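You operate a simulated robot arm through the tools that you are given. There is no shell and no other tool. Be economical: measure what you need, move in short steps, check, and stop when the job is done.

Carry out the task below with a simulated robot arm. There is one attempt and no reset: what you move stays moved.

JOB
The pump has tripped: let the pressure off, clear the alarm and run it at about twenty bar.
Fine: speed down to 1 first; use the red valve in the meter cage, shut valve and cover again; no second trip.

Only the result counts: the job must be done as asked and must still hold three seconds after the hand-in. Knocking over, shifting, dropping, spilling or breaking anything else fails it. Lids that push on must go on centred and level and be pressed home; caps that screw on are set level and turned clockwise until they are tight.

ROBOT AND FRAMES
A 6-joint arm with a two-finger parallel gripper on a trunk, on a base that drives. Base frame: it is fixed to the floor where the robot stands at the start and does not move with it; the origin is under the middle of the robot, x ahead of it, y to its left, z up. Lengths are in mm, angles in degrees, forces in N, time in s.
With the tool pointing down near the work surface it reaches from about 320 to 800 mm from the robot's upright axis, wherever it stands. Its first joint turns from -166.0 to 166.0 degrees. Places, roughly: clear button [600, 200, 1100]; meter cage cover [400, -700, 1400]; pump button [600, 300, 1100]; pump speed knob [500, 0, 1200]; red valve [400, -700, 1200]; upper gauge [500, -200, 1000]. Payload 3.91 kg.
The tool frame sits at the grasp point between the pads (the TCP): z along the fingers, y along the line on which they close. The tips reach 30 mm beyond it. Largest opening 110 mm; finger width 20, thickness 10; the body of the gripper, 48 by 112 mm, starts 55 mm behind the TCP.
Orientation is that of the tool frame in the base frame, as a unit quaternion [w, x, y, z]. With the fingers straight down and closing along the base's y, the tool's x points along the base's -x, its y along +y and its z along -z.

CONTROLS
- The arm moves only by the tool jog_arm. Its argument "plan" is a list of rows, each an object (a shift or turn left out is 0, a gripper value left out holds the last) with "xyz": the shift along the tool's x, y, z in mm, a list of three; "rotation": the turn, a rotation vector about the tool's x, y, z in degrees, a list of three; "jaw": the finger opening in mm, from 0 to 110. In form: [{"xyz": [dx, dy, dz], "rotation": [ax, ay, az], "jaw": jaw}, ...]. A call has 1 to 12 rows; each row is the pose to reach, as a shift and turn from the pose commanded when the call began, along the tool's axes at that moment. Each row takes 0.2 s and may step no farther than 50 mm and 8.6 degrees from the row before; otherwise, or with a gripper value out of range, the whole call is refused. Where a pose cannot be reached the arm comes as near as it can. A force on the tool above 50 N (or 10 N above the force at the start of the call, whichever is more), or a blocked arm, ends the call early, and 0.2 s more pass. Each finger travels about 45 mm/s and halts on what it meets, pressing with about 30 N; the grip force reading is that of the motor and also rises with nothing between the fingers. The clock runs only during rows and for 0.2 s after the last one: add rows that repeat a pose to give the fingers time. It gives the time, the measured TCP pose, the force on the tool (base axes), the opening and the grip force at its end, in the units of the frame above (readings bear some noise), with the torque about the TCP (base axes, N m) and any sound that the robot's microphone picked up.
- Cameras (640 x 400 px; columns grow to the right, rows downward): "scene" is now at [8.9, 116.2, 1632.9]; the picture's right is [-0.47, -0.88, 0.00], its down [-0.44, 0.24, -0.86] and it looks along [0.76, -0.41, -0.50] (base axes); focal length 252 px, centre (320, 200). "wrist" rides on the gripper at [77, 7, -114] in the tool frame; the picture's right is [-0.09, 1.00, 0.00], its down [-0.80, -0.07, -0.59] and it looks along [-0.59, -0.05, 0.80] (tool axes); focal length 270 px, centre (320, 200). There is no depth. A picture from a camera that has moved, and an enlarged one, comes with that camera's place and axes in the base frame and with its lens. The place of the scene camera against the robot may be out by one fixed shift of up to 12 mm in any direction.
- grab_frame(camera): a new picture of that camera. The clock stands still meanwhile.
- lift_body(by): slides the trunk up (or, below 0, down) by that many mm; the arm and the scene camera ride with it, the base frame stays. It gives what a move gives, with no picture.
- roll_base(legs): drives the robot by 1 to 6 legs, each [ahead, turn to the left] in mm and degrees, along the robot's own axes; the way and the turn of a leg run together, so that a leg with both is an arc; at most 1500 mm and 180 degrees a leg. The arm and the cameras ride along, it lands a little off, and it stops where it bumps. It gives what a move gives.
- turn_head(pan, tilt): turns the head with the scene camera to pan (to the left, within 155 degrees either way) and tilt (down, from -29 to 69), counted from straight ahead of the robot. It gives what a move gives.
- close_up(camera, box): a new picture of the part [left, top, right, bottom] of that camera's present view, enlarged. The clock stands still meanwhile.
- finish_job(): hands the job in; it is judged then, once.

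Work in short steps. Places have to be worked out from the pictures, the camera data and where the tool is seen: move nearer, look again, correct. Check each grasp and each placing, and mend what went wrong. You have 120 turns and 98 pictures in all, those below and enlarged ones among them. Open the gripper and draw the arm clear of the work before you hand the job in, unless the task says otherwise; then end with one line.

The tools are called after "Request:" as name(argument=value, ...) on one line, values as JSON. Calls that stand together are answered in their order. jog_arm: Moves the arm, as the interface text tells. Its arguments: {"type":"object","properties":{"plan":{"type":"array","items":{"type":"object","properties":{"xyz":{"type":"array","items":{"type":"number"}},"rotation":{"type":"array","items":{"type":"number"}},"jaw":{"type":"number"}}}}},"required":["plan"]} The other tools are called the same way: lift_body (by) slides the trunk up or down; roll_base (legs) drives the base; turn_head (pan, tilt) turns the head that bears the scene camera; grab_frame (camera) takes a picture; close_up (camera, box) takes an enlarged picture of a part of a camera's view; finish_job () hands the job in.

At the start:

```text
clock: 0.0
tcp_pos: [419.3, -92.3, 1430.2]
tool_rot: [0.0, 0.003, 1.0, 0.0]
ft_force: [0.5, -0.6, 0.5]
ft_torque: [-0.02, 0.0, -0.02]
finger_gap: 109.9
grip_force: 0.0
trunk travel left (down, up): [-575.0, 35.0]
robot x, y, heading: [7.6, 13.3, 0.0]
head pan, tilt: [-28.3, 30.2]
```

scene: 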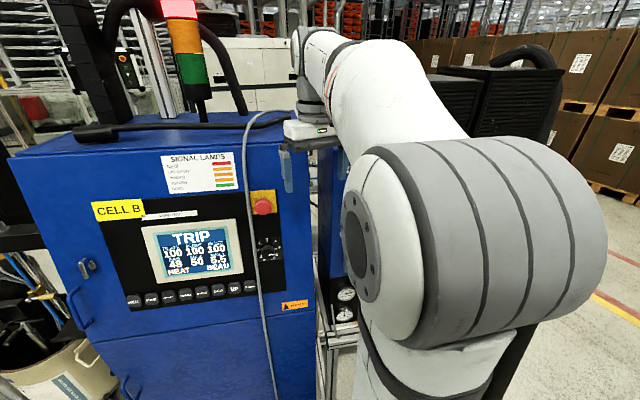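
wrist: 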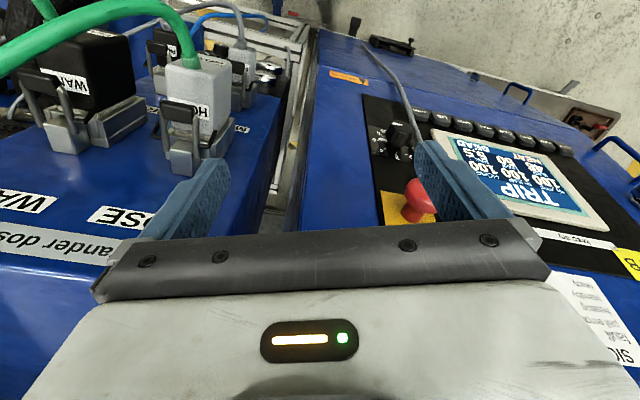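

The picture shows a blue cabinet with a TRIP screen, a row of buttons and a knob. I look closer at the panel and turn the head toward the meter cage.

Request:
close_up(camera="scene", box=[80, 140, 330, 320])

Request:
turn_head(pan=-75, tilt=25)

Request:
grab_frame(camera="scene")

```text
2.22 times, centred on (205, 230) of scene
camera zoom: at [8.9, 116.2, 1632.9], right [-0.47, -0.88, 0.0], down [-0.44, 0.24, -0.86], along [0.76, -0.41, -0.5], focal length 561 px, centre (576, 133)
```

zoom: 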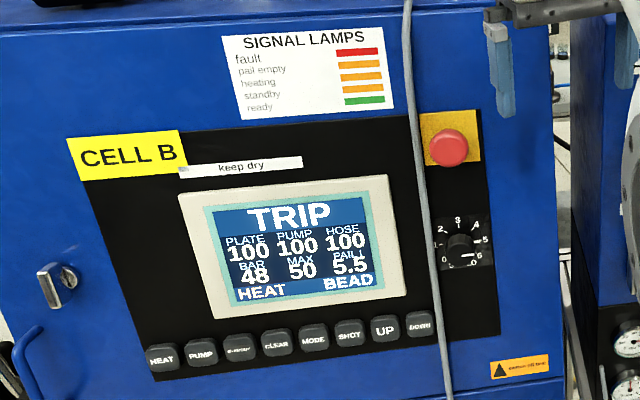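

```text
clock: 1.1
tcp_pos: [419.4, -93.5, 1430.4]
tool_rot: [0.001, 0.002, 1.0, 0.0]
ft_force: [-0.3, -0.8, 0.3]
ft_torque: [-0.04, 0.0, 0.02]
finger_gap: 109.9
grip_force: 0.1
trunk travel left (down, up): [-575.0, 35.0]
robot x, y, heading: [4.3, 12.8, 0.4]
head pan, tilt: [-75.0, 25.0]
```

```text
94 pictures are left
camera scene: at [-46.7, 70.1, 1641.2], right [-0.97, -0.26, 0.0], down [-0.11, 0.41, -0.91], along [0.24, -0.88, -0.42], focal length 252 px, centre (320, 200)
```

scene: 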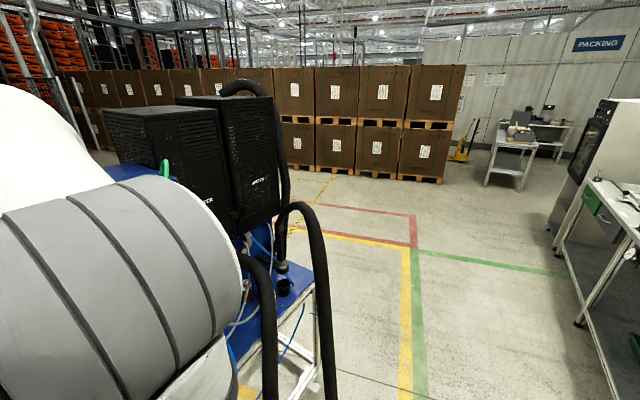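

The meter cage should be near column 250 here. I enlarge that part.

Request:
close_up(camera="scene", box=[90, 70, 340, 226])

Request:
close_up(camera="scene", box=[200, 220, 360, 320])

```text
2.56 times, centred on (215, 148) of scene
camera zoom: at [-46.7, 70.1, 1641.2], right [-0.97, -0.26, 0.0], down [-0.11, 0.41, -0.91], along [0.24, -0.88, -0.42], focal length 646 px, centre (589, 333)
```

zoom: 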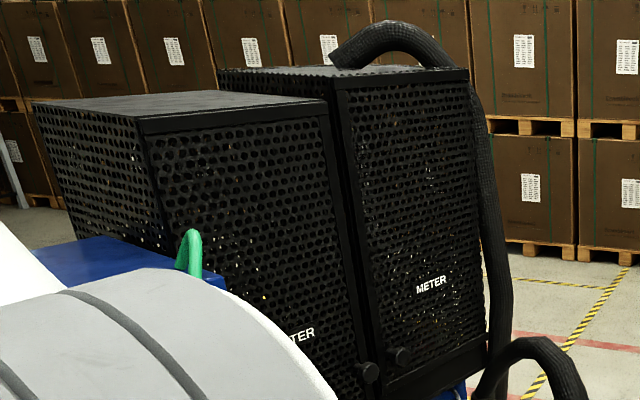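

```text
4.00 times, centred on (280, 270) of scene
camera zoom: at [-46.7, 70.1, 1641.2], right [-0.97, -0.26, 0.0], down [-0.11, 0.41, -0.91], along [0.24, -0.88, -0.42], focal length 1009 px, centre (480, -80)
```

zoom: 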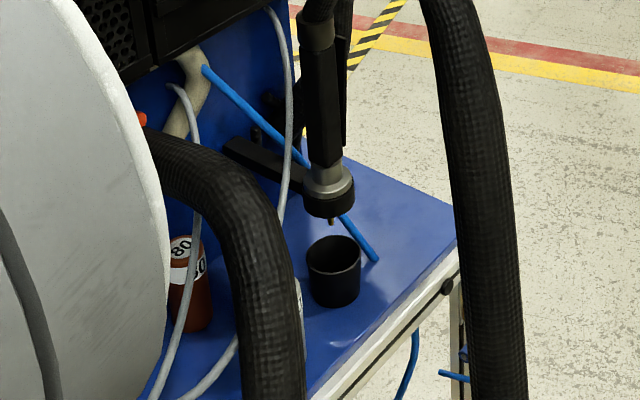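

Two cages stand side by side; first the speed knob. From two views: knob ≈ (498, 2, 1207), buttons run from DOWN (500,60,1115) to HEAT (587,324,1110), the panel yawed about 18°. A cable hangs near the knob, so I look closer.

Request:
close_up(camera="wrist", box=[340, 60, 500, 240])

Request:
turn_head(pan=-2, tilt=40)

Request:
grab_frame(camera="scene")

```text
2.22 times, centred on (420, 150) of wrist
camera zoom: at [342.9, -85.8, 1545.3], right [0.09, 1.0, 0.0], down [0.8, -0.07, 0.59], along [0.59, -0.06, -0.8], focal length 601 px, centre (98, 311)
```

zoom: 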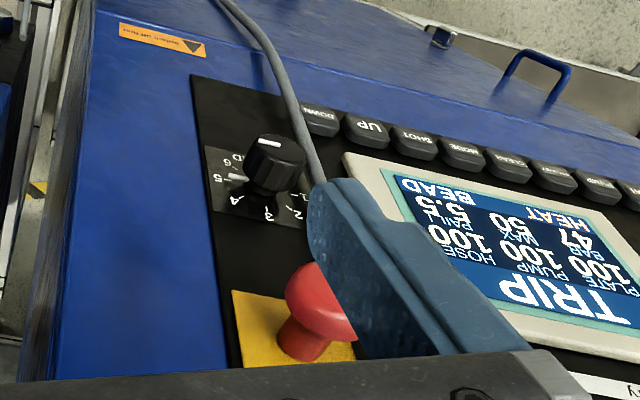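

```text
clock: 2.6
tcp_pos: [419.6, -92.2, 1430.1]
tool_rot: [0.0, 0.003, 1.0, 0.001]
ft_force: [-0.5, 0.4, 0.4]
ft_torque: [-0.01, -0.01, -0.02]
finger_gap: 109.8
grip_force: 0.2
trunk travel left (down, up): [-575.0, 35.0]
robot x, y, heading: [1.5, 10.3, -0.0]
head pan, tilt: [-2.0, 40.0]
```

```text
90 pictures are left
camera scene: at [14.2, 156.0, 1617.9], right [-0.03, -1.0, 0.0], down [-0.64, 0.02, -0.77], along [0.77, -0.03, -0.64], focal length 252 px, centre (320, 200)
```

scene: 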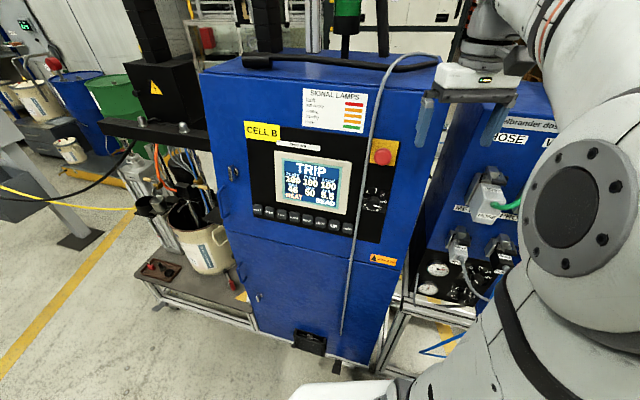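

The pressure display holds near 47–48. I enlarge the knob from the scene camera.

Request:
close_up(camera="scene", box=[330, 170, 420, 226])

Request:
close_up(camera="scene", box=[410, 140, 540, 320])

```text
7.11 times, centred on (375, 198) of scene
camera zoom: at [14.2, 156.0, 1617.9], right [-0.03, -1.0, 0.0], down [-0.64, 0.02, -0.77], along [0.77, -0.03, -0.64], focal length 1794 px, centre (-71, 214)
```

zoom: 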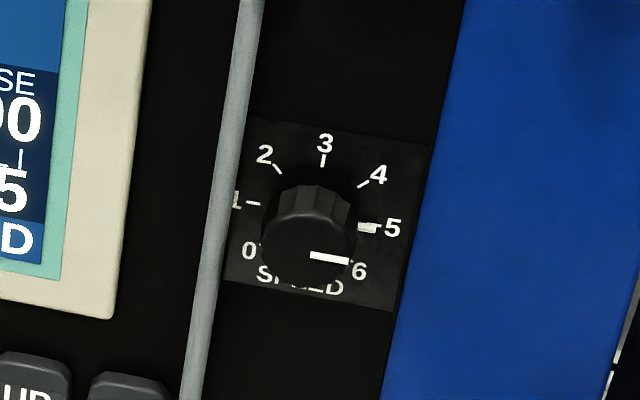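

```text
2.22 times, centred on (475, 230) of scene
camera zoom: at [14.2, 156.0, 1617.9], right [-0.03, -1.0, 0.0], down [-0.64, 0.02, -0.77], along [0.77, -0.03, -0.64], focal length 561 px, centre (-24, 133)
```

zoom: 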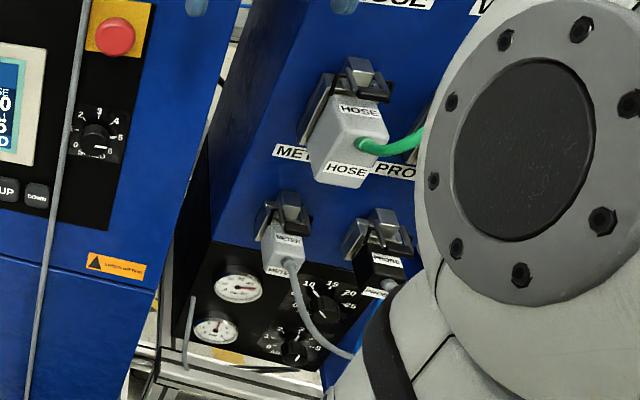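

The pointer is at 5; scale is 45° per unit, knob ≈32 mm wide, cable ≈12 mm left of it. I swing the tool to face the knob from about 110 mm off, closing axis diagonal.

Request:
jog_arm(plan=[{"xyz": [2.3, 12.8, 20.4], "rotation": [4.22, -6.88, -2.24], "jaw": 60}, {"xyz": [4.6, 25.6, 40.8], "rotation": [8.44, -13.76, -4.48]}, {"xyz": [6.9, 38.4, 61.2], "rotation": [12.66, -20.64, -6.72]}, {"xyz": [9.2, 51.2, 81.6], "rotation": [16.88, -27.52, -8.96]}, {"xyz": [11.5, 64, 102], "rotation": [21.1, -34.4, -11.2]}, {"xyz": [13.8, 76.8, 122.4], "rotation": [25.32, -41.28, -13.44]}, {"xyz": [16.1, 89.6, 142.8], "rotation": [29.54, -48.16, -15.68]}, {"xyz": [18.4, 102.4, 163.2], "rotation": [33.76, -55.04, -17.92]}, {"xyz": [20.7, 115.2, 183.6], "rotation": [37.98, -61.92, -20.16]}, {"xyz": [23, 128, 204], "rotation": [42.2, -68.8, -22.4]}, {"xyz": [23, 128, 204], "rotation": [42.2, -68.8, -22.4]}])

Request:
grab_frame(camera="wrist")

Request:
grab_frame(camera="scene")

```text
clock: 5.0
tcp_pos: [459.8, 80.5, 1281.2]
tool_rot: [0.548, -0.177, 0.745, -0.338]
ft_force: [0.0, -0.9, -0.4]
ft_torque: [-0.02, -0.01, -0.02]
finger_gap: 60.2
grip_force: 0.0
out of reach, approached as far as the arm can: row 8, 9, 10, 11
trunk travel left (down, up): [-575.0, 35.0]
robot x, y, heading: [6.7, 14.8, 0.1]
head pan, tilt: [-2.0, 40.0]
```

```text
87 pictures are left
camera wrist: at [328.0, 69.8, 1242.8], right [0.14, 0.76, -0.63], down [-0.29, 0.64, 0.71], along [0.95, 0.09, 0.31], focal length 270 px, centre (320, 200)
```

wrist: 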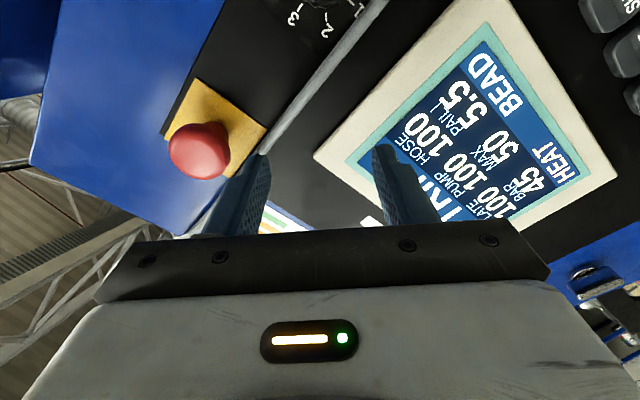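

```text
86 pictures are left
camera scene: at [12.8, 155.2, 1617.9], right [-0.03, -1.0, 0.0], down [-0.64, 0.02, -0.77], along [0.77, -0.03, -0.64], focal length 252 px, centre (320, 200)
```

scene: 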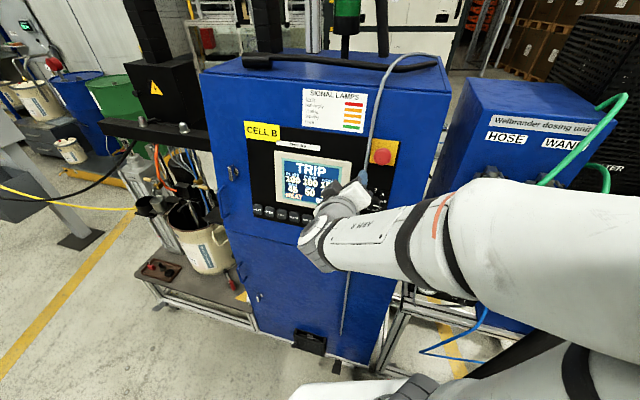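

The arm was too folded: the robot stands too near for a horizontal tool. I check behind it before backing off.

Request:
turn_head(pan=150, tilt=35)

Request:
grab_frame(camera="scene")

```text
clock: 7.4
tcp_pos: [460.2, 80.4, 1280.6]
tool_rot: [0.547, -0.176, 0.745, -0.339]
ft_force: [0.1, 0.4, 0.1]
ft_torque: [-0.03, 0.01, -0.06]
finger_gap: 59.9
grip_force: 0.2
trunk travel left (down, up): [-575.0, 35.0]
robot x, y, heading: [4.7, 15.5, -0.4]
head pan, tilt: [150.0, 35.0]
```

```text
85 pictures are left
camera scene: at [-147.1, 202.9, 1625.4], right [0.5, 0.87, 0.0], down [0.5, -0.29, -0.82], along [-0.71, 0.41, -0.57], focal length 252 px, centre (320, 200)
```

scene: 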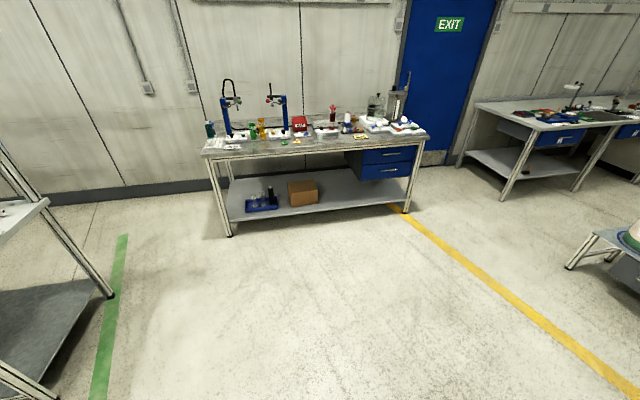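

Free floor behind. I back up 250 mm and look.

Request:
roll_base(legs=[[-250, 0]])

Request:
turn_head(pan=0, tilt=30)

Request:
grab_frame(camera="wrist")

Request:
grab_frame(camera="scene")

```text
clock: 9.2
tcp_pos: [207.6, 79.2, 1280.5]
tool_rot: [0.547, -0.176, 0.745, -0.338]
ft_force: [-0.1, -0.2, 0.1]
ft_torque: [0.0, -0.02, 0.03]
finger_gap: 60.0
grip_force: 0.1
trunk travel left (down, up): [-575.0, 35.0]
robot x, y, heading: [-247.3, 13.1, -0.0]
head pan, tilt: [150.0, 35.0]
```

```text
clock: 11.5
tcp_pos: [210.2, 79.0, 1280.3]
tool_rot: [0.547, -0.176, 0.745, -0.338]
ft_force: [0.5, -0.5, 0.5]
ft_torque: [0.03, -0.01, -0.02]
finger_gap: 60.0
grip_force: 0.1
trunk travel left (down, up): [-575.0, 35.0]
robot x, y, heading: [-249.7, 14.3, 0.3]
head pan, tilt: [0.0, 30.0]
```

```text
84 pictures are left
camera wrist: at [76.1, 69.6, 1242.6], right [0.14, 0.76, -0.63], down [-0.29, 0.64, 0.71], along [0.95, 0.09, 0.31], focal length 270 px, centre (320, 200)
```

wrist: 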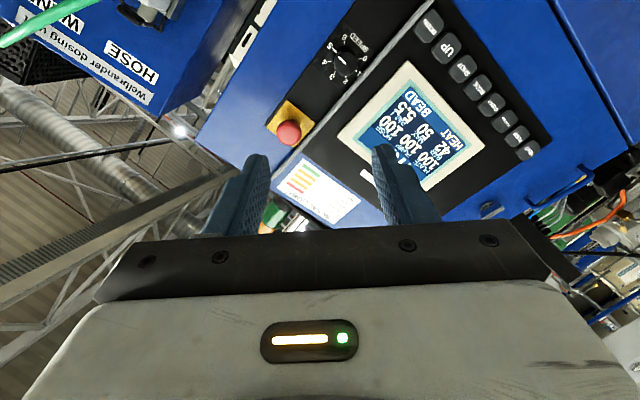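

```text
83 pictures are left
camera scene: at [-233.2, 158.8, 1633.2], right [0.0, -1.0, 0.0], down [-0.5, 0.0, -0.87], along [0.87, 0.0, -0.5], focal length 252 px, centre (320, 200)
```

scene: 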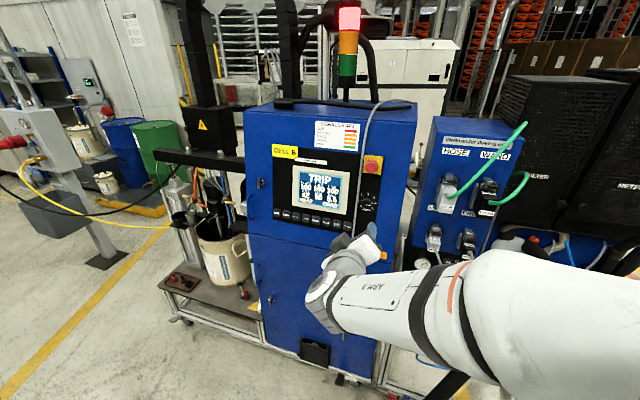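

Panel pressure is drifting down by itself (42). Now I move to a standoff about 100 mm from the knob.

Request:
jog_arm(plan=[{"xyz": [1, 7, 42]}, {"xyz": [2, 13, 83]}, {"xyz": [4, 20, 125]}, {"xyz": [5, 26, 167]}, {"xyz": [6, 33, 208]}, {"xyz": [6, 33, 208]}])

Request:
grab_frame(camera="wrist")

Request:
close_up(camera="scene", box=[270, 130, 430, 230])

```text
clock: 12.9
tcp_pos: [402.8, 32.8, 1219.0]
tool_rot: [0.547, -0.176, 0.745, -0.339]
ft_force: [-0.3, 0.7, 0.2]
ft_torque: [0.0, 0.0, -0.01]
finger_gap: 60.1
grip_force: 0.0
trunk travel left (down, up): [-575.0, 35.0]
robot x, y, heading: [-249.1, 15.5, 0.1]
head pan, tilt: [0.0, 30.0]
```

```text
82 pictures are left
camera wrist: at [270.7, 23.7, 1180.6], right [0.14, 0.76, -0.63], down [-0.29, 0.64, 0.71], along [0.95, 0.09, 0.31], focal length 270 px, centre (320, 200)
```

wrist: 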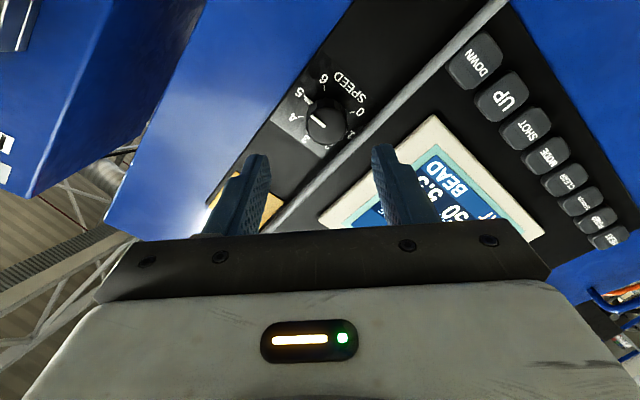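

```text
4.00 times, centred on (350, 180) of scene
camera zoom: at [-233.6, 158.8, 1633.2], right [0.0, -1.0, 0.0], down [-0.5, 0.0, -0.87], along [0.87, 0.0, -0.5], focal length 1009 px, centre (200, 280)
```

zoom: 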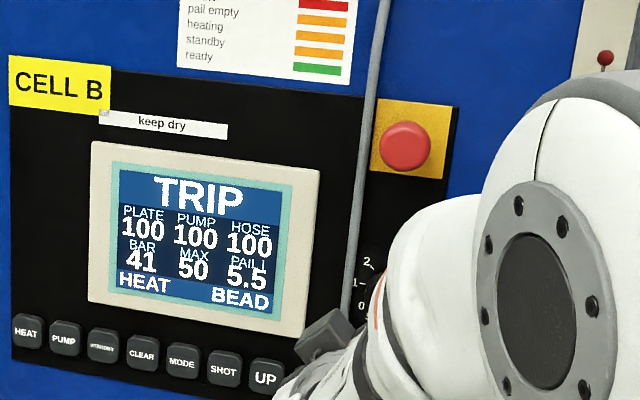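

The knob is within a few mm of the tool axis. To keep clear of the cable I roll 15° further (closing axis nearer vertical), narrow the jaws and advance 45 mm.

Request:
jog_arm(plan=[{"xyz": [0, 2, 0], "rotation": [0, 0, -7.5], "jaw": 44}, {"xyz": [0, 4, 0], "rotation": [0, 0, -15]}, {"xyz": [0, 4, 25], "rotation": [0, 0, -15]}, {"xyz": [0, 4, 45], "rotation": [0, 0, -15]}, {"xyz": [0, 4, 45], "rotation": [0, 0, -15]}])

Request:
grab_frame(camera="wrist")

```text
clock: 14.1
tcp_pos: [447.5, 22.6, 1207.6]
tool_rot: [0.499, -0.272, 0.716, -0.405]
ft_force: [0.0, 0.6, -0.3]
ft_torque: [-0.01, 0.02, 0.0]
finger_gap: 43.9
grip_force: 0.0
trunk travel left (down, up): [-575.0, 35.0]
robot x, y, heading: [-247.2, 17.4, 0.1]
head pan, tilt: [0.0, 30.0]
```

```text
80 pictures are left
camera wrist: at [313.2, 0.1, 1183.9], right [0.05, 0.59, -0.81], down [-0.27, 0.78, 0.56], along [0.96, 0.19, 0.2], focal length 270 px, centre (320, 200)
```

wrist: 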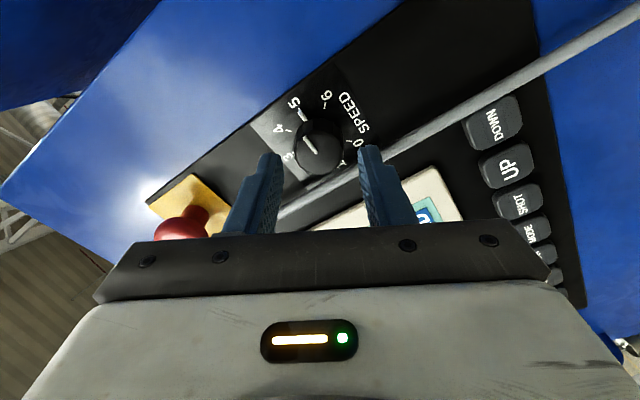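

The knob is centred between the fingers, face ≈45 mm past the TCP. I narrow to 40, advance 30 mm and close.

Request:
jog_arm(plan=[{"xyz": [0, -0.5, 0], "jaw": 40}, {"xyz": [0, -0.5, 15]}, {"xyz": [0, -0.5, 25]}, {"xyz": [0, -0.5, 30]}])

Request:
grab_frame(camera="wrist")

```text
clock: 15.1
tcp_pos: [475.7, 12.6, 1201.7]
tool_rot: [0.498, -0.272, 0.716, -0.406]
ft_force: [1.0, -0.9, -0.9]
ft_torque: [-0.02, 0.0, -0.01]
finger_gap: 40.0
grip_force: 0.1
trunk travel left (down, up): [-575.0, 35.0]
robot x, y, heading: [-248.7, 11.2, -0.1]
head pan, tilt: [0.0, 30.0]
```

```text
79 pictures are left
camera wrist: at [341.4, -10.6, 1178.4], right [0.05, 0.59, -0.81], down [-0.27, 0.78, 0.56], along [0.96, 0.19, 0.2], focal length 270 px, centre (320, 200)
```

wrist: 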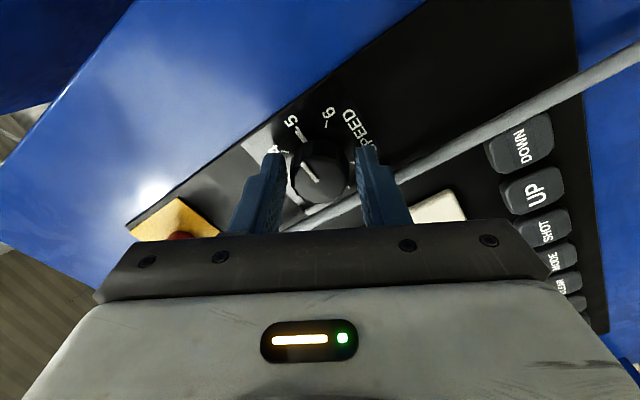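

Fingers straddle the knob with 15 mm overlap. Close and turn 60° counter-clockwise.

Request:
jog_arm(plan=[{"xyz": [0, 0, 0], "jaw": 22}, {"xyz": [0, 0, 0]}, {"xyz": [0, 0, 0], "rotation": [0, 0, -8.5]}, {"xyz": [0, 0, 0], "rotation": [0, 0, -17]}, {"xyz": [0, 0, 0], "rotation": [0, 0, -25.5]}, {"xyz": [0, 0, 0], "rotation": [0, 0, -34]}, {"xyz": [0, 0, 0], "rotation": [0, 0, -42.5]}, {"xyz": [0, 0, 0], "rotation": [0, 0, -51]}, {"xyz": [0, 0, 0], "rotation": [0, 0, -59.5]}, {"xyz": [0, 0, 0], "rotation": [0, 0, -60]}])

Request:
grab_frame(camera="wrist")

```text
clock: 17.3
tcp_pos: [476.3, 12.2, 1205.6]
tool_rot: [-0.229, 0.592, -0.483, 0.603]
ft_force: [16.2, -7.3, 25.3]
ft_torque: [-0.08, -0.6, 0.3]
finger_gap: 33.0
grip_force: 44.9
trunk travel left (down, up): [-575.0, 35.0]
robot x, y, heading: [-252.8, 13.8, 0.1]
head pan, tilt: [0.0, 30.0]
```

```text
78 pictures are left
camera wrist: at [351.8, -21.3, 1256.4], right [-0.28, -0.35, -0.89], down [-0.38, 0.9, -0.23], along [0.88, 0.27, -0.38], focal length 270 px, centre (320, 200)
```

wrist: 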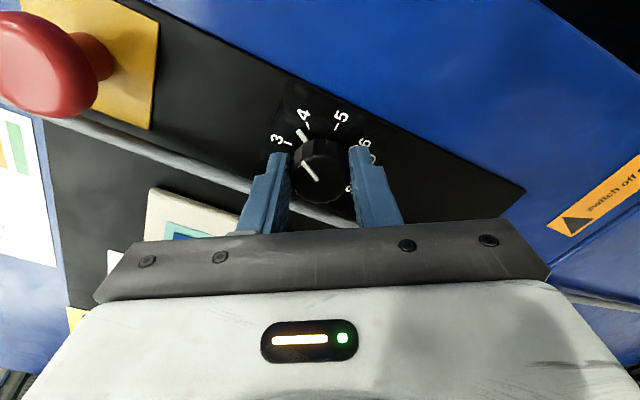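

The knob (bright skirt mark) went from 5 to about 3.75. I open, shift 4 mm up to centre, roll back 60° and look.

Request:
jog_arm(plan=[{"xyz": [0, -2, 0], "jaw": 42}, {"xyz": [2, -3.4, 0]}, {"xyz": [2, -3.4, 0], "rotation": [0, 0, 8.5]}, {"xyz": [2, -3.4, 0], "rotation": [0, 0, 17]}, {"xyz": [2, -3.4, 0], "rotation": [0, 0, 25.5]}, {"xyz": [2, -3.4, 0], "rotation": [0, 0, 34]}, {"xyz": [2, -3.4, 0], "rotation": [0, 0, 42.5]}, {"xyz": [2, -3.4, 0], "rotation": [0, 0, 51]}, {"xyz": [2, -3.4, 0], "rotation": [0, 0, 59.5]}, {"xyz": [2, -3.4, 0], "rotation": [0, 0, 60]}])

Request:
grab_frame(camera="wrist")

```text
clock: 19.5
tcp_pos: [476.4, 12.9, 1206.1]
tool_rot: [0.499, -0.272, 0.716, -0.405]
ft_force: [-0.6, 0.4, -0.3]
ft_torque: [0.04, 0.01, -0.01]
finger_gap: 42.1
grip_force: 0.2
trunk travel left (down, up): [-575.0, 35.0]
robot x, y, heading: [-248.0, 16.6, 0.4]
head pan, tilt: [0.0, 30.0]
```

```text
77 pictures are left
camera wrist: at [341.2, -10.0, 1182.6], right [0.05, 0.59, -0.81], down [-0.27, 0.78, 0.56], along [0.96, 0.19, 0.2], focal length 270 px, centre (320, 200)
```

wrist: 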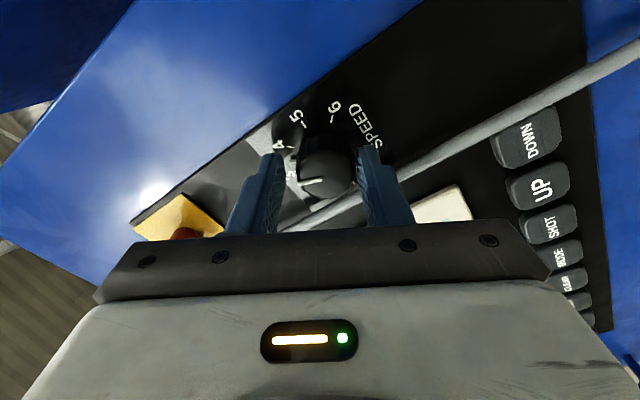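

Knob sits about 3 mm toward the right finger; shift y +3, close and stroke again.

Request:
jog_arm(plan=[{"xyz": [0, 3, 0], "jaw": 22}, {"xyz": [0, 3, 0]}, {"xyz": [0, 3, 0], "rotation": [0, 0, -8.5]}, {"xyz": [0, 3, 0], "rotation": [0, 0, -17]}, {"xyz": [0, 3, 0], "rotation": [0, 0, -25.5]}, {"xyz": [0, 3, 0], "rotation": [0, 0, -34]}, {"xyz": [0, 3, 0], "rotation": [0, 0, -42.5]}, {"xyz": [0, 3, 0], "rotation": [0, 0, -51]}, {"xyz": [0, 3, 0], "rotation": [0, 0, -59.5]}, {"xyz": [0, 3, 0], "rotation": [0, 0, -67]}, {"xyz": [0, 3, 0], "rotation": [0, 0, -67]}])

Request:
grab_frame(camera="wrist")

```text
clock: 21.9
tcp_pos: [475.6, 14.4, 1204.0]
tool_rot: [-0.191, 0.622, -0.447, 0.614]
ft_force: [1.3, -2.8, 6.4]
ft_torque: [0.01, -0.02, 0.16]
finger_gap: 33.0
grip_force: 45.0
trunk travel left (down, up): [-575.0, 35.0]
robot x, y, heading: [-251.7, 12.9, 0.1]
head pan, tilt: [0.0, 30.0]
```

```text
76 pictures are left
camera wrist: at [354.6, -15.2, 1264.3], right [-0.31, -0.46, -0.83], down [-0.41, 0.85, -0.32], along [0.86, 0.24, -0.45], focal length 270 px, centre (320, 200)
```

wrist: 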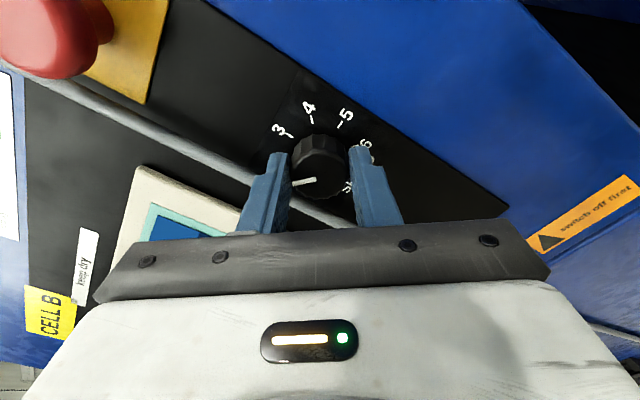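

Pointer is now about 2.2. Release and roll back 62°.

Request:
jog_arm(plan=[{"xyz": [0, 0, 0], "jaw": 41}, {"xyz": [0, 0, 0]}, {"xyz": [0, 0, 0], "rotation": [0, 0, 8.5]}, {"xyz": [0, 0, 0], "rotation": [0, 0, 17]}, {"xyz": [0, 0, 0], "rotation": [0, 0, 25.5]}, {"xyz": [0, 0, 0], "rotation": [0, 0, 34]}, {"xyz": [0, 0, 0], "rotation": [0, 0, 42.5]}, {"xyz": [0, 0, 0], "rotation": [0, 0, 51]}, {"xyz": [0, 0, 0], "rotation": [0, 0, 59.5]}, {"xyz": [0, 0, 0], "rotation": [0, 0, 62]}])

Request:
close_up(camera="wrist", box=[240, 100, 400, 220])

```text
clock: 24.1
tcp_pos: [475.0, 14.2, 1203.4]
tool_rot: [0.48, -0.302, 0.704, -0.428]
ft_force: [-0.1, -0.5, 0.8]
ft_torque: [0.04, 0.01, -0.01]
finger_gap: 41.0
grip_force: 0.0
trunk travel left (down, up): [-575.0, 35.0]
robot x, y, heading: [-246.9, 12.4, -0.1]
head pan, tilt: [0.0, 30.0]
```

```text
3.33 times, centred on (320, 160) of wrist
camera zoom: at [341.9, -13.0, 1185.5], right [0.02, 0.52, -0.85], down [-0.27, 0.82, 0.5], along [0.96, 0.22, 0.15], focal length 901 px, centre (320, 333)
```

zoom: 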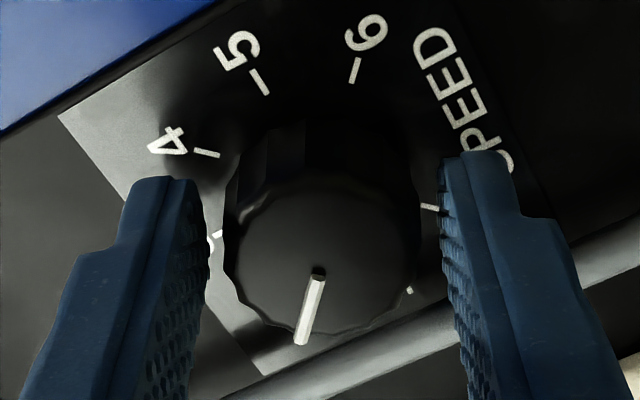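

Pointer is exactly at 2 (opposite the 6 tick). One more 45° stroke.

Request:
jog_arm(plan=[{"xyz": [0, 0, 0], "jaw": 22}, {"xyz": [0, 0, 0]}, {"xyz": [0, 0, 0], "rotation": [0, 0, -8.5]}, {"xyz": [0, 0, 0], "rotation": [0, 0, -17]}, {"xyz": [0, 0, 0], "rotation": [0, 0, -25.5]}, {"xyz": [0, 0, 0], "rotation": [0, 0, -34]}, {"xyz": [0, 0, 0], "rotation": [0, 0, -42.5]}, {"xyz": [0, 0, 0], "rotation": [0, 0, -46]}, {"xyz": [0, 0, 0], "rotation": [0, 0, -46], "jaw": 41}, {"xyz": [0, 0, 0], "rotation": [0, 0, -46]}])

Request:
close_up(camera="wrist", box=[240, 100, 400, 220])

```text
clock: 26.3
tcp_pos: [475.5, 13.3, 1204.3]
tool_rot: [-0.274, 0.554, -0.529, 0.581]
ft_force: [0.1, -0.1, 0.5]
ft_torque: [0.0, -0.03, 0.0]
finger_gap: 40.9
grip_force: 0.1
trunk travel left (down, up): [-575.0, 35.0]
robot x, y, heading: [-250.7, 13.7, -0.0]
head pan, tilt: [0.0, 30.0]
```

```text
3.33 times, centred on (320, 160) of wrist
camera zoom: at [348.9, -22.9, 1244.9], right [-0.24, -0.21, -0.95], down [-0.35, 0.93, -0.12], along [0.9, 0.3, -0.3], focal length 901 px, centre (320, 333)
```

zoom: 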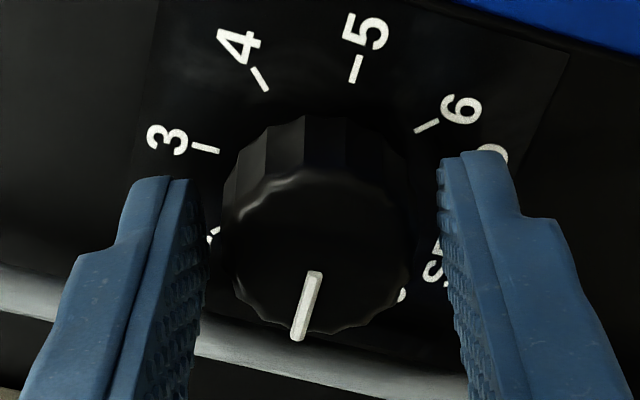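

Pointer is exactly at 1 (opposite tick 5). I retract and look toward the meter cages.

Request:
jog_arm(plan=[{"xyz": [0, 0, -40]}, {"xyz": [0, 0, -85]}, {"xyz": [0, 0, -130]}, {"xyz": [0, 0, -175]}, {"xyz": [0, 0, -210]}])

Request:
turn_head(pan=-50, tilt=25)

Request:
grab_frame(camera="scene")

```text
clock: 27.5
tcp_pos: [278.5, 79.0, 1241.2]
tool_rot: [-0.275, 0.554, -0.528, 0.582]
ft_force: [-0.2, 0.6, 0.2]
ft_torque: [0.03, 0.04, 0.01]
finger_gap: 40.7
grip_force: 0.1
trunk travel left (down, up): [-575.0, 35.0]
robot x, y, heading: [-247.9, 9.8, 0.1]
head pan, tilt: [0.0, 30.0]
```

```text
clock: 28.7
tcp_pos: [279.7, 79.3, 1240.2]
tool_rot: [-0.275, 0.554, -0.529, 0.581]
ft_force: [-0.3, 0.5, 0.2]
ft_torque: [-0.01, -0.02, 0.0]
finger_gap: 41.0
grip_force: 0.0
trunk travel left (down, up): [-575.0, 35.0]
robot x, y, heading: [-250.9, 11.4, 0.0]
head pan, tilt: [-50.0, 25.0]
```

```text
73 pictures are left
camera scene: at [-264.2, 88.2, 1641.2], right [-0.77, -0.64, 0.0], down [-0.27, 0.32, -0.91], along [0.58, -0.69, -0.42], focal length 252 px, centre (320, 200)
```

scene: 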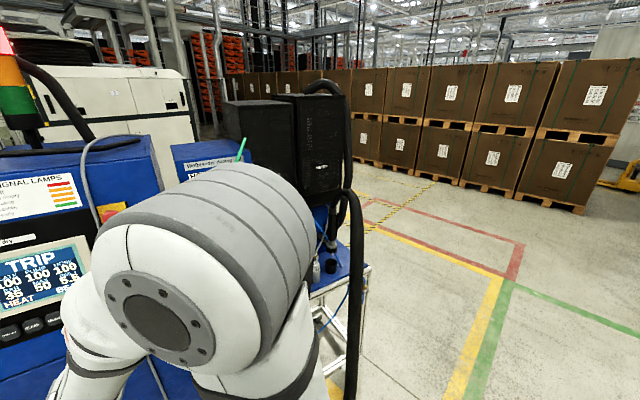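

The arm blocks the view. I back up, shift right about 450 mm and face the cages from a distance.

Request:
roll_base(legs=[[-200, 0], [0, -90], [480, 0], [0, 80]])

Request:
turn_head(pan=0, tilt=25)

Request:
grab_frame(camera="scene")

Request:
grab_frame(camera="wrist")

```text
clock: 40.0
tcp_pos: [75.1, -503.7, 1240.7]
tool_rot: [-0.214, 0.496, -0.583, 0.606]
ft_force: [-0.1, -1.0, -0.2]
ft_torque: [0.01, 0.0, 0.0]
finger_gap: 41.3
grip_force: 0.0
trunk travel left (down, up): [-575.0, 35.0]
robot x, y, heading: [-460.3, -469.0, -12.0]
head pan, tilt: [-50.0, 25.0]
```

```text
clock: 41.2
tcp_pos: [76.2, -502.5, 1241.5]
tool_rot: [-0.214, 0.496, -0.582, 0.607]
ft_force: [0.3, 0.4, 0.8]
ft_torque: [0.0, -0.02, 0.01]
finger_gap: 40.8
grip_force: 0.1
trunk travel left (down, up): [-575.0, 35.0]
robot x, y, heading: [-457.8, -472.0, -12.2]
head pan, tilt: [0.0, 25.0]
```

```text
72 pictures are left
camera scene: at [-408.2, -332.6, 1641.2], right [-0.21, -0.98, 0.0], down [-0.41, 0.09, -0.91], along [0.89, -0.19, -0.42], focal length 252 px, centre (320, 200)
```

scene: 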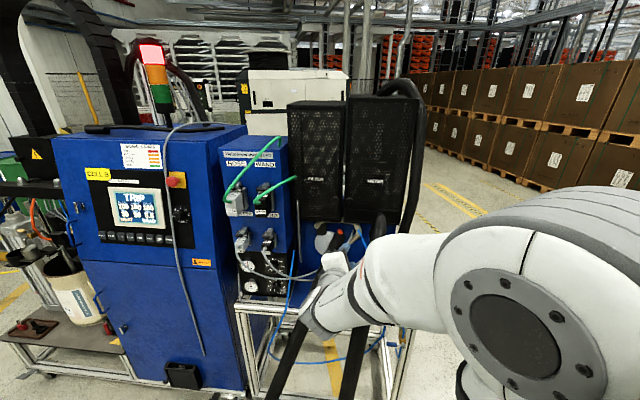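

```text
71 pictures are left
camera wrist: at [-55.5, -512.8, 1281.4], right [-0.28, -0.15, -0.95], down [-0.15, 0.98, -0.12], along [0.95, 0.11, -0.3], focal length 270 px, centre (320, 200)
```

wrist: 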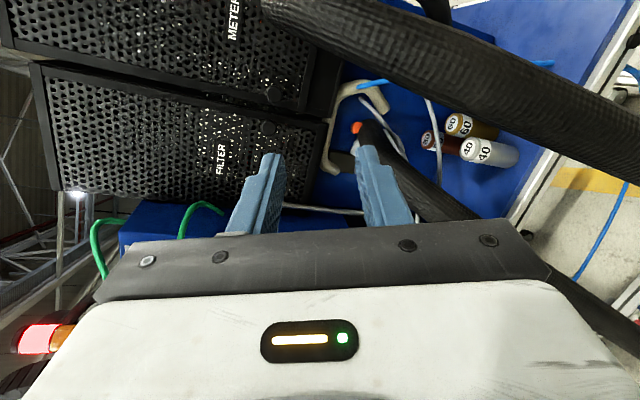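

Two cages: left FILTER, right METER, with a thick hose hanging across. I enlarge the METER cage.

Request:
close_up(camera="scene", box=[270, 70, 450, 250])

Request:
close_up(camera="wrist", box=[0, 0, 480, 200])

```text
2.22 times, centred on (360, 160) of scene
camera zoom: at [-408.2, -332.6, 1641.2], right [-0.21, -0.98, 0.0], down [-0.41, 0.09, -0.91], along [0.89, -0.19, -0.42], focal length 561 px, centre (231, 289)
```

zoom: 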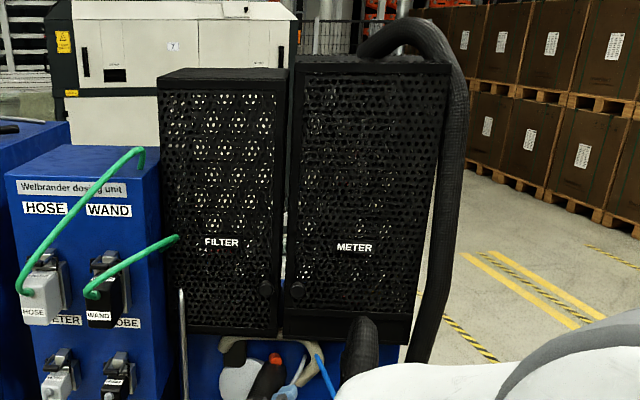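

```text
1.33 times, centred on (240, 100) of wrist
camera zoom: at [-55.5, -512.8, 1281.4], right [-0.28, -0.15, -0.95], down [-0.15, 0.98, -0.12], along [0.95, 0.11, -0.3], focal length 360 px, centre (427, 333)
```

zoom: 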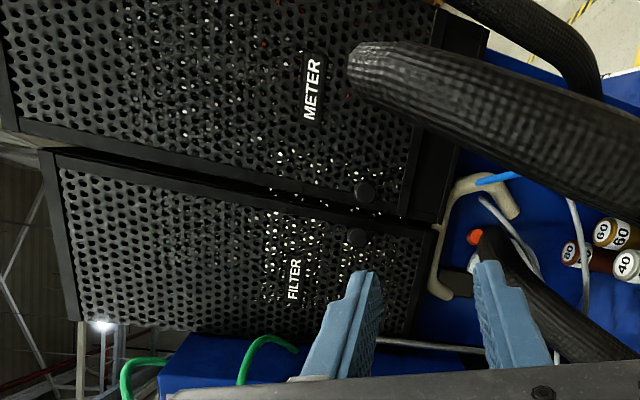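

METER door: knob at ≈(401,-620,1243), front spans (410,-602)–(349,-807), z 1147–1590, facing like the pump panel. A hose hangs in front; I raise the tool 200 mm to triangulate it.

Request:
jog_arm(plan=[{"xyz": [14, -37, -7]}, {"xyz": [28, -74, -14]}, {"xyz": [42, -110, -21]}, {"xyz": [56, -147, -27]}, {"xyz": [70, -184, -34]}, {"xyz": [70, -184, -34]}])

Request:
grab_frame(camera="wrist")

Request:
grab_frame(camera="scene")

```text
clock: 42.6
tcp_pos: [78.9, -503.6, 1442.5]
tool_rot: [-0.214, 0.497, -0.583, 0.606]
ft_force: [-1.2, 0.7, 0.4]
ft_torque: [0.03, 0.0, 0.01]
finger_gap: 40.8
grip_force: 0.1
trunk travel left (down, up): [-575.0, 35.0]
robot x, y, heading: [-459.9, -469.8, -12.2]
head pan, tilt: [0.0, 25.0]
```

```text
68 pictures are left
camera wrist: at [-53.0, -513.1, 1483.3], right [-0.28, -0.15, -0.95], down [-0.15, 0.98, -0.11], along [0.95, 0.11, -0.3], focal length 270 px, centre (320, 200)
```

wrist: 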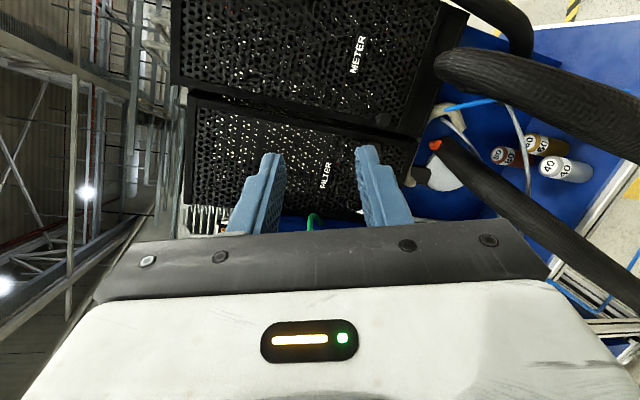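

```text
67 pictures are left
camera scene: at [-407.9, -332.6, 1641.2], right [-0.21, -0.98, 0.0], down [-0.41, 0.09, -0.91], along [0.89, -0.19, -0.42], focal length 252 px, centre (320, 200)
```

scene: 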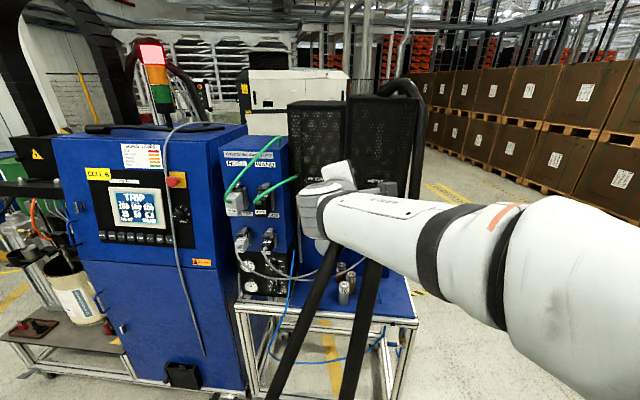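

The hose arch top is at ≈(227,-655,1280), about 170 mm before the door. I zoom on the cage to find the valve and hinge side.

Request:
close_up(camera="wrist", box=[320, 0, 480, 160])

Request:
close_up(camera="scene", box=[270, 70, 450, 190])

```text
2.50 times, centred on (400, 80) of wrist
camera zoom: at [-53.0, -513.1, 1483.3], right [-0.28, -0.15, -0.95], down [-0.15, 0.98, -0.11], along [0.95, 0.11, -0.3], focal length 676 px, centre (120, 500)
```

zoom: 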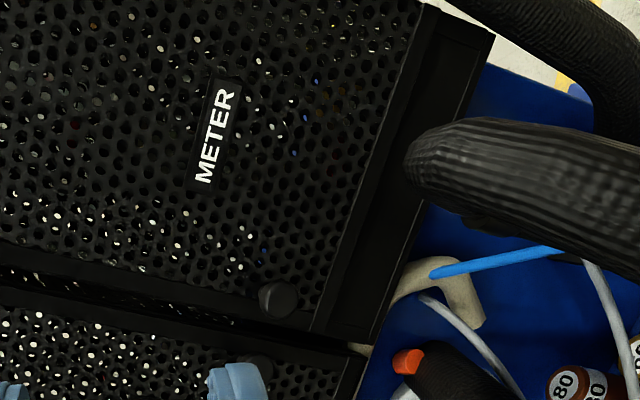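

```text
3.33 times, centred on (360, 130) of scene
camera zoom: at [-407.9, -332.6, 1641.2], right [-0.21, -0.98, 0.0], down [-0.41, 0.09, -0.91], along [0.89, -0.19, -0.42], focal length 841 px, centre (187, 433)
```

zoom: 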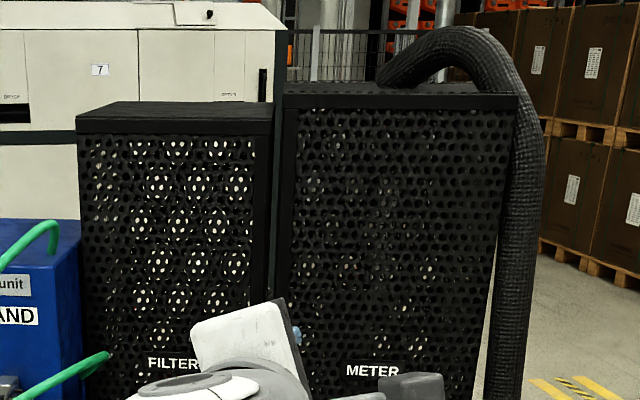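

The METER cover is a perforated panel with a mushroom knob lower left. I roll the tool so the camera is on the left and the jaws close vertically, aligned with the door normal.

Request:
jog_arm(plan=[{"rotation": [0.85, 0.9, -8.24]}, {"rotation": [1.7, 1.8, -16.5]}, {"rotation": [2.54, 2.7, -24.7]}, {"rotation": [3.39, 3.6, -33]}, {"rotation": [4.24, 4.5, -41.2]}, {"rotation": [5.1, 5.4, -49.4]}, {"rotation": [5.94, 6.3, -57.7]}, {"rotation": [6.8, 7.2, -65.9]}, {"rotation": [7.6, 8.1, -74.2]}, {"rotation": [8.5, 9, -82.4]}, {"rotation": [9.3, 9.9, -90.6]}, {"rotation": [10.2, 10.8, -98.9]}])

Request:
jog_arm(plan=[{"rotation": [0.85, 0.9, -8.24]}, {"rotation": [1.7, 1.8, -16.5]}, {"rotation": [2.54, 2.7, -24.7]}, {"rotation": [3.39, 3.6, -33]}, {"rotation": [4.24, 4.5, -41.2]}, {"rotation": [5.1, 5.4, -49.4]}, {"rotation": [5.94, 6.3, -57.7]}, {"rotation": [6.0, 6.36, -58.3]}])

Request:
grab_frame(camera="wrist")

```text
clock: 45.2
tcp_pos: [76.6, -502.7, 1440.3]
tool_rot: [0.333, 0.694, 0.032, 0.638]
ft_force: [-0.7, 0.4, 0.0]
ft_torque: [0.02, 0.0, -0.01]
finger_gap: 40.9
grip_force: 0.1
trunk travel left (down, up): [-575.0, 35.0]
robot x, y, heading: [-455.6, -468.8, -12.3]
head pan, tilt: [0.0, 25.0]
```

```text
clock: 47.0
tcp_pos: [77.4, -502.8, 1441.1]
tool_rot: [0.564, 0.571, 0.415, 0.429]
ft_force: [-0.5, 0.0, 0.5]
ft_torque: [-0.02, 0.01, 0.01]
finger_gap: 41.0
grip_force: 0.1
trunk travel left (down, up): [-575.0, 35.0]
robot x, y, heading: [-460.9, -467.6, -12.1]
head pan, tilt: [0.0, 25.0]
```

```text
64 pictures are left
camera wrist: at [-10.4, -396.6, 1448.4], right [-0.03, -0.11, 0.99], down [-0.8, -0.59, -0.09], along [0.6, -0.8, -0.06], focal length 270 px, centre (320, 200)
```

wrist: 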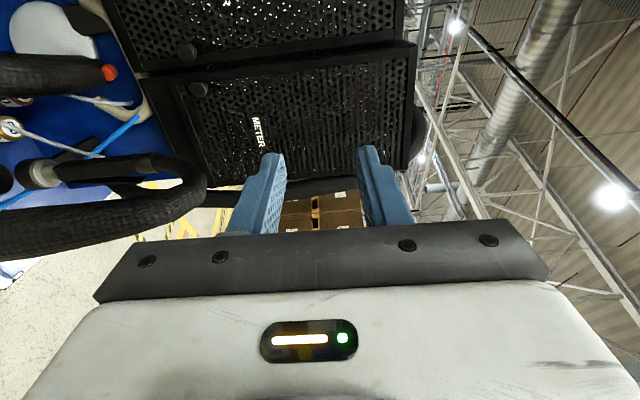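

Orientation is right, and a third view confirms the knob at (401,-620,1241). I drive forward 150 mm for reach.

Request:
roll_base(legs=[[150, 0]])

Request:
grab_frame(camera="wrist")

```text
clock: 48.3
tcp_pos: [224.7, -536.0, 1439.4]
tool_rot: [0.563, 0.572, 0.414, 0.429]
ft_force: [-0.1, 0.7, 0.7]
ft_torque: [-0.04, -0.05, 0.02]
finger_gap: 41.3
grip_force: 0.1
trunk travel left (down, up): [-575.0, 35.0]
robot x, y, heading: [-312.8, -499.0, -12.3]
head pan, tilt: [0.0, 25.0]
```

```text
63 pictures are left
camera wrist: at [137.6, -428.8, 1447.9], right [-0.03, -0.11, 0.99], down [-0.8, -0.59, -0.09], along [0.6, -0.8, -0.07], focal length 270 px, centre (320, 200)
```

wrist: 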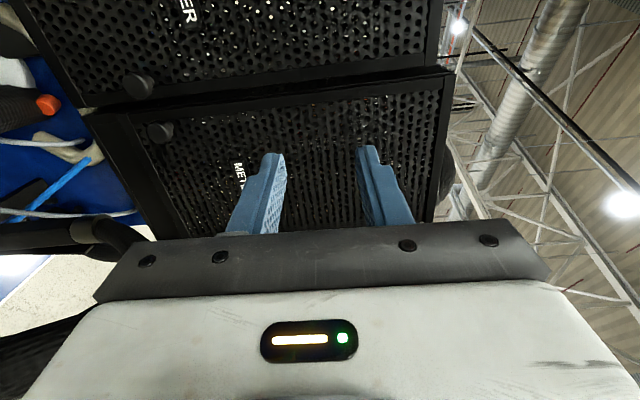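

Fourth view agrees: (401,-619,1243). I lower on the left side of the hose, then line up 80 mm before the knob.

Request:
jog_arm(plan=[{"xyz": [0, -40, 20], "jaw": 50}, {"xyz": [0, -80, 40]}, {"xyz": [-5, -120, 60]}, {"xyz": [-15, -160, 85]}, {"xyz": [-34, -196, 109]}, {"xyz": [-34, -196, 109]}])

Request:
grab_frame(camera="wrist")

Request:
grab_frame(camera="scene")

```text
clock: 49.7
tcp_pos: [318.6, -595.9, 1244.5]
tool_rot: [0.563, 0.572, 0.414, 0.43]
ft_force: [-1.4, 0.2, 0.4]
ft_torque: [-0.01, -0.01, 0.01]
finger_gap: 50.4
grip_force: 0.1
trunk travel left (down, up): [-575.0, 35.0]
robot x, y, heading: [-309.3, -501.2, -12.0]
head pan, tilt: [0.0, 25.0]
```

```text
62 pictures are left
camera wrist: at [231.0, -490.0, 1253.5], right [-0.04, -0.11, 0.99], down [-0.8, -0.59, -0.09], along [0.6, -0.8, -0.06], focal length 270 px, centre (320, 200)
```

wrist: 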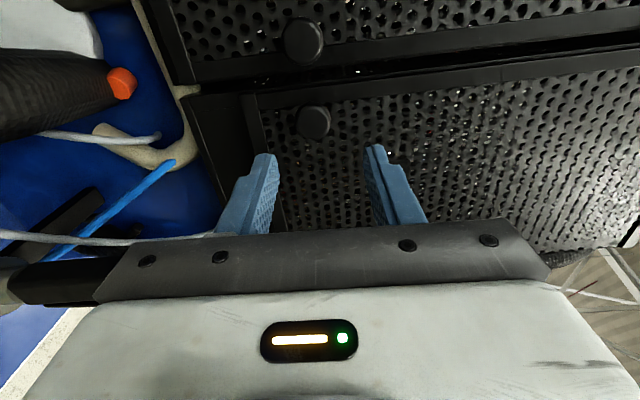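

```text
61 pictures are left
camera scene: at [-262.1, -364.1, 1641.2], right [-0.21, -0.98, 0.0], down [-0.41, 0.09, -0.91], along [0.89, -0.19, -0.42], focal length 252 px, centre (320, 200)
```

scene: 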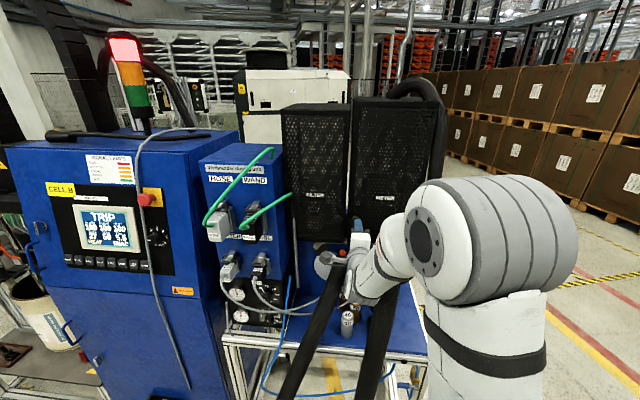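

Knob nearly on axis. Advance 55 mm and recheck.

Request:
jog_arm(plan=[{"xyz": [1, -2, 20]}, {"xyz": [2, -3, 40]}, {"xyz": [2, -3, 55]}])

Request:
grab_frame(camera="wrist")

```text
clock: 50.5
tcp_pos: [373.2, -606.4, 1240.5]
tool_rot: [0.564, 0.573, 0.413, 0.428]
ft_force: [-0.5, -0.4, -0.5]
ft_torque: [-0.03, 0.03, -0.01]
finger_gap: 50.0
grip_force: 0.0
trunk travel left (down, up): [-575.0, 35.0]
robot x, y, heading: [-311.1, -498.8, -12.3]
head pan, tilt: [0.0, 25.0]
```

```text
60 pictures are left
camera wrist: at [286.7, -500.8, 1249.3], right [-0.03, -0.11, 0.99], down [-0.8, -0.59, -0.09], along [0.59, -0.8, -0.07], focal length 270 px, centre (320, 200)
```

wrist: 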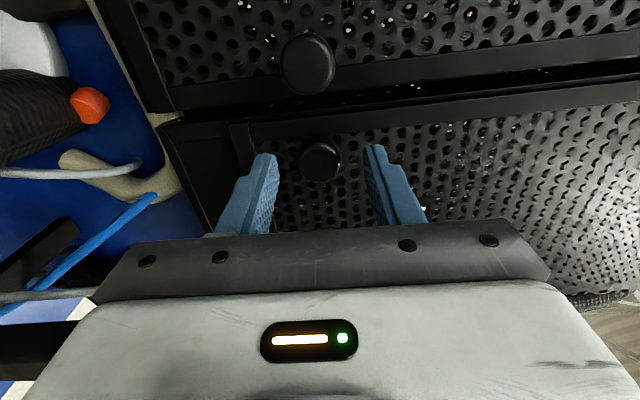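

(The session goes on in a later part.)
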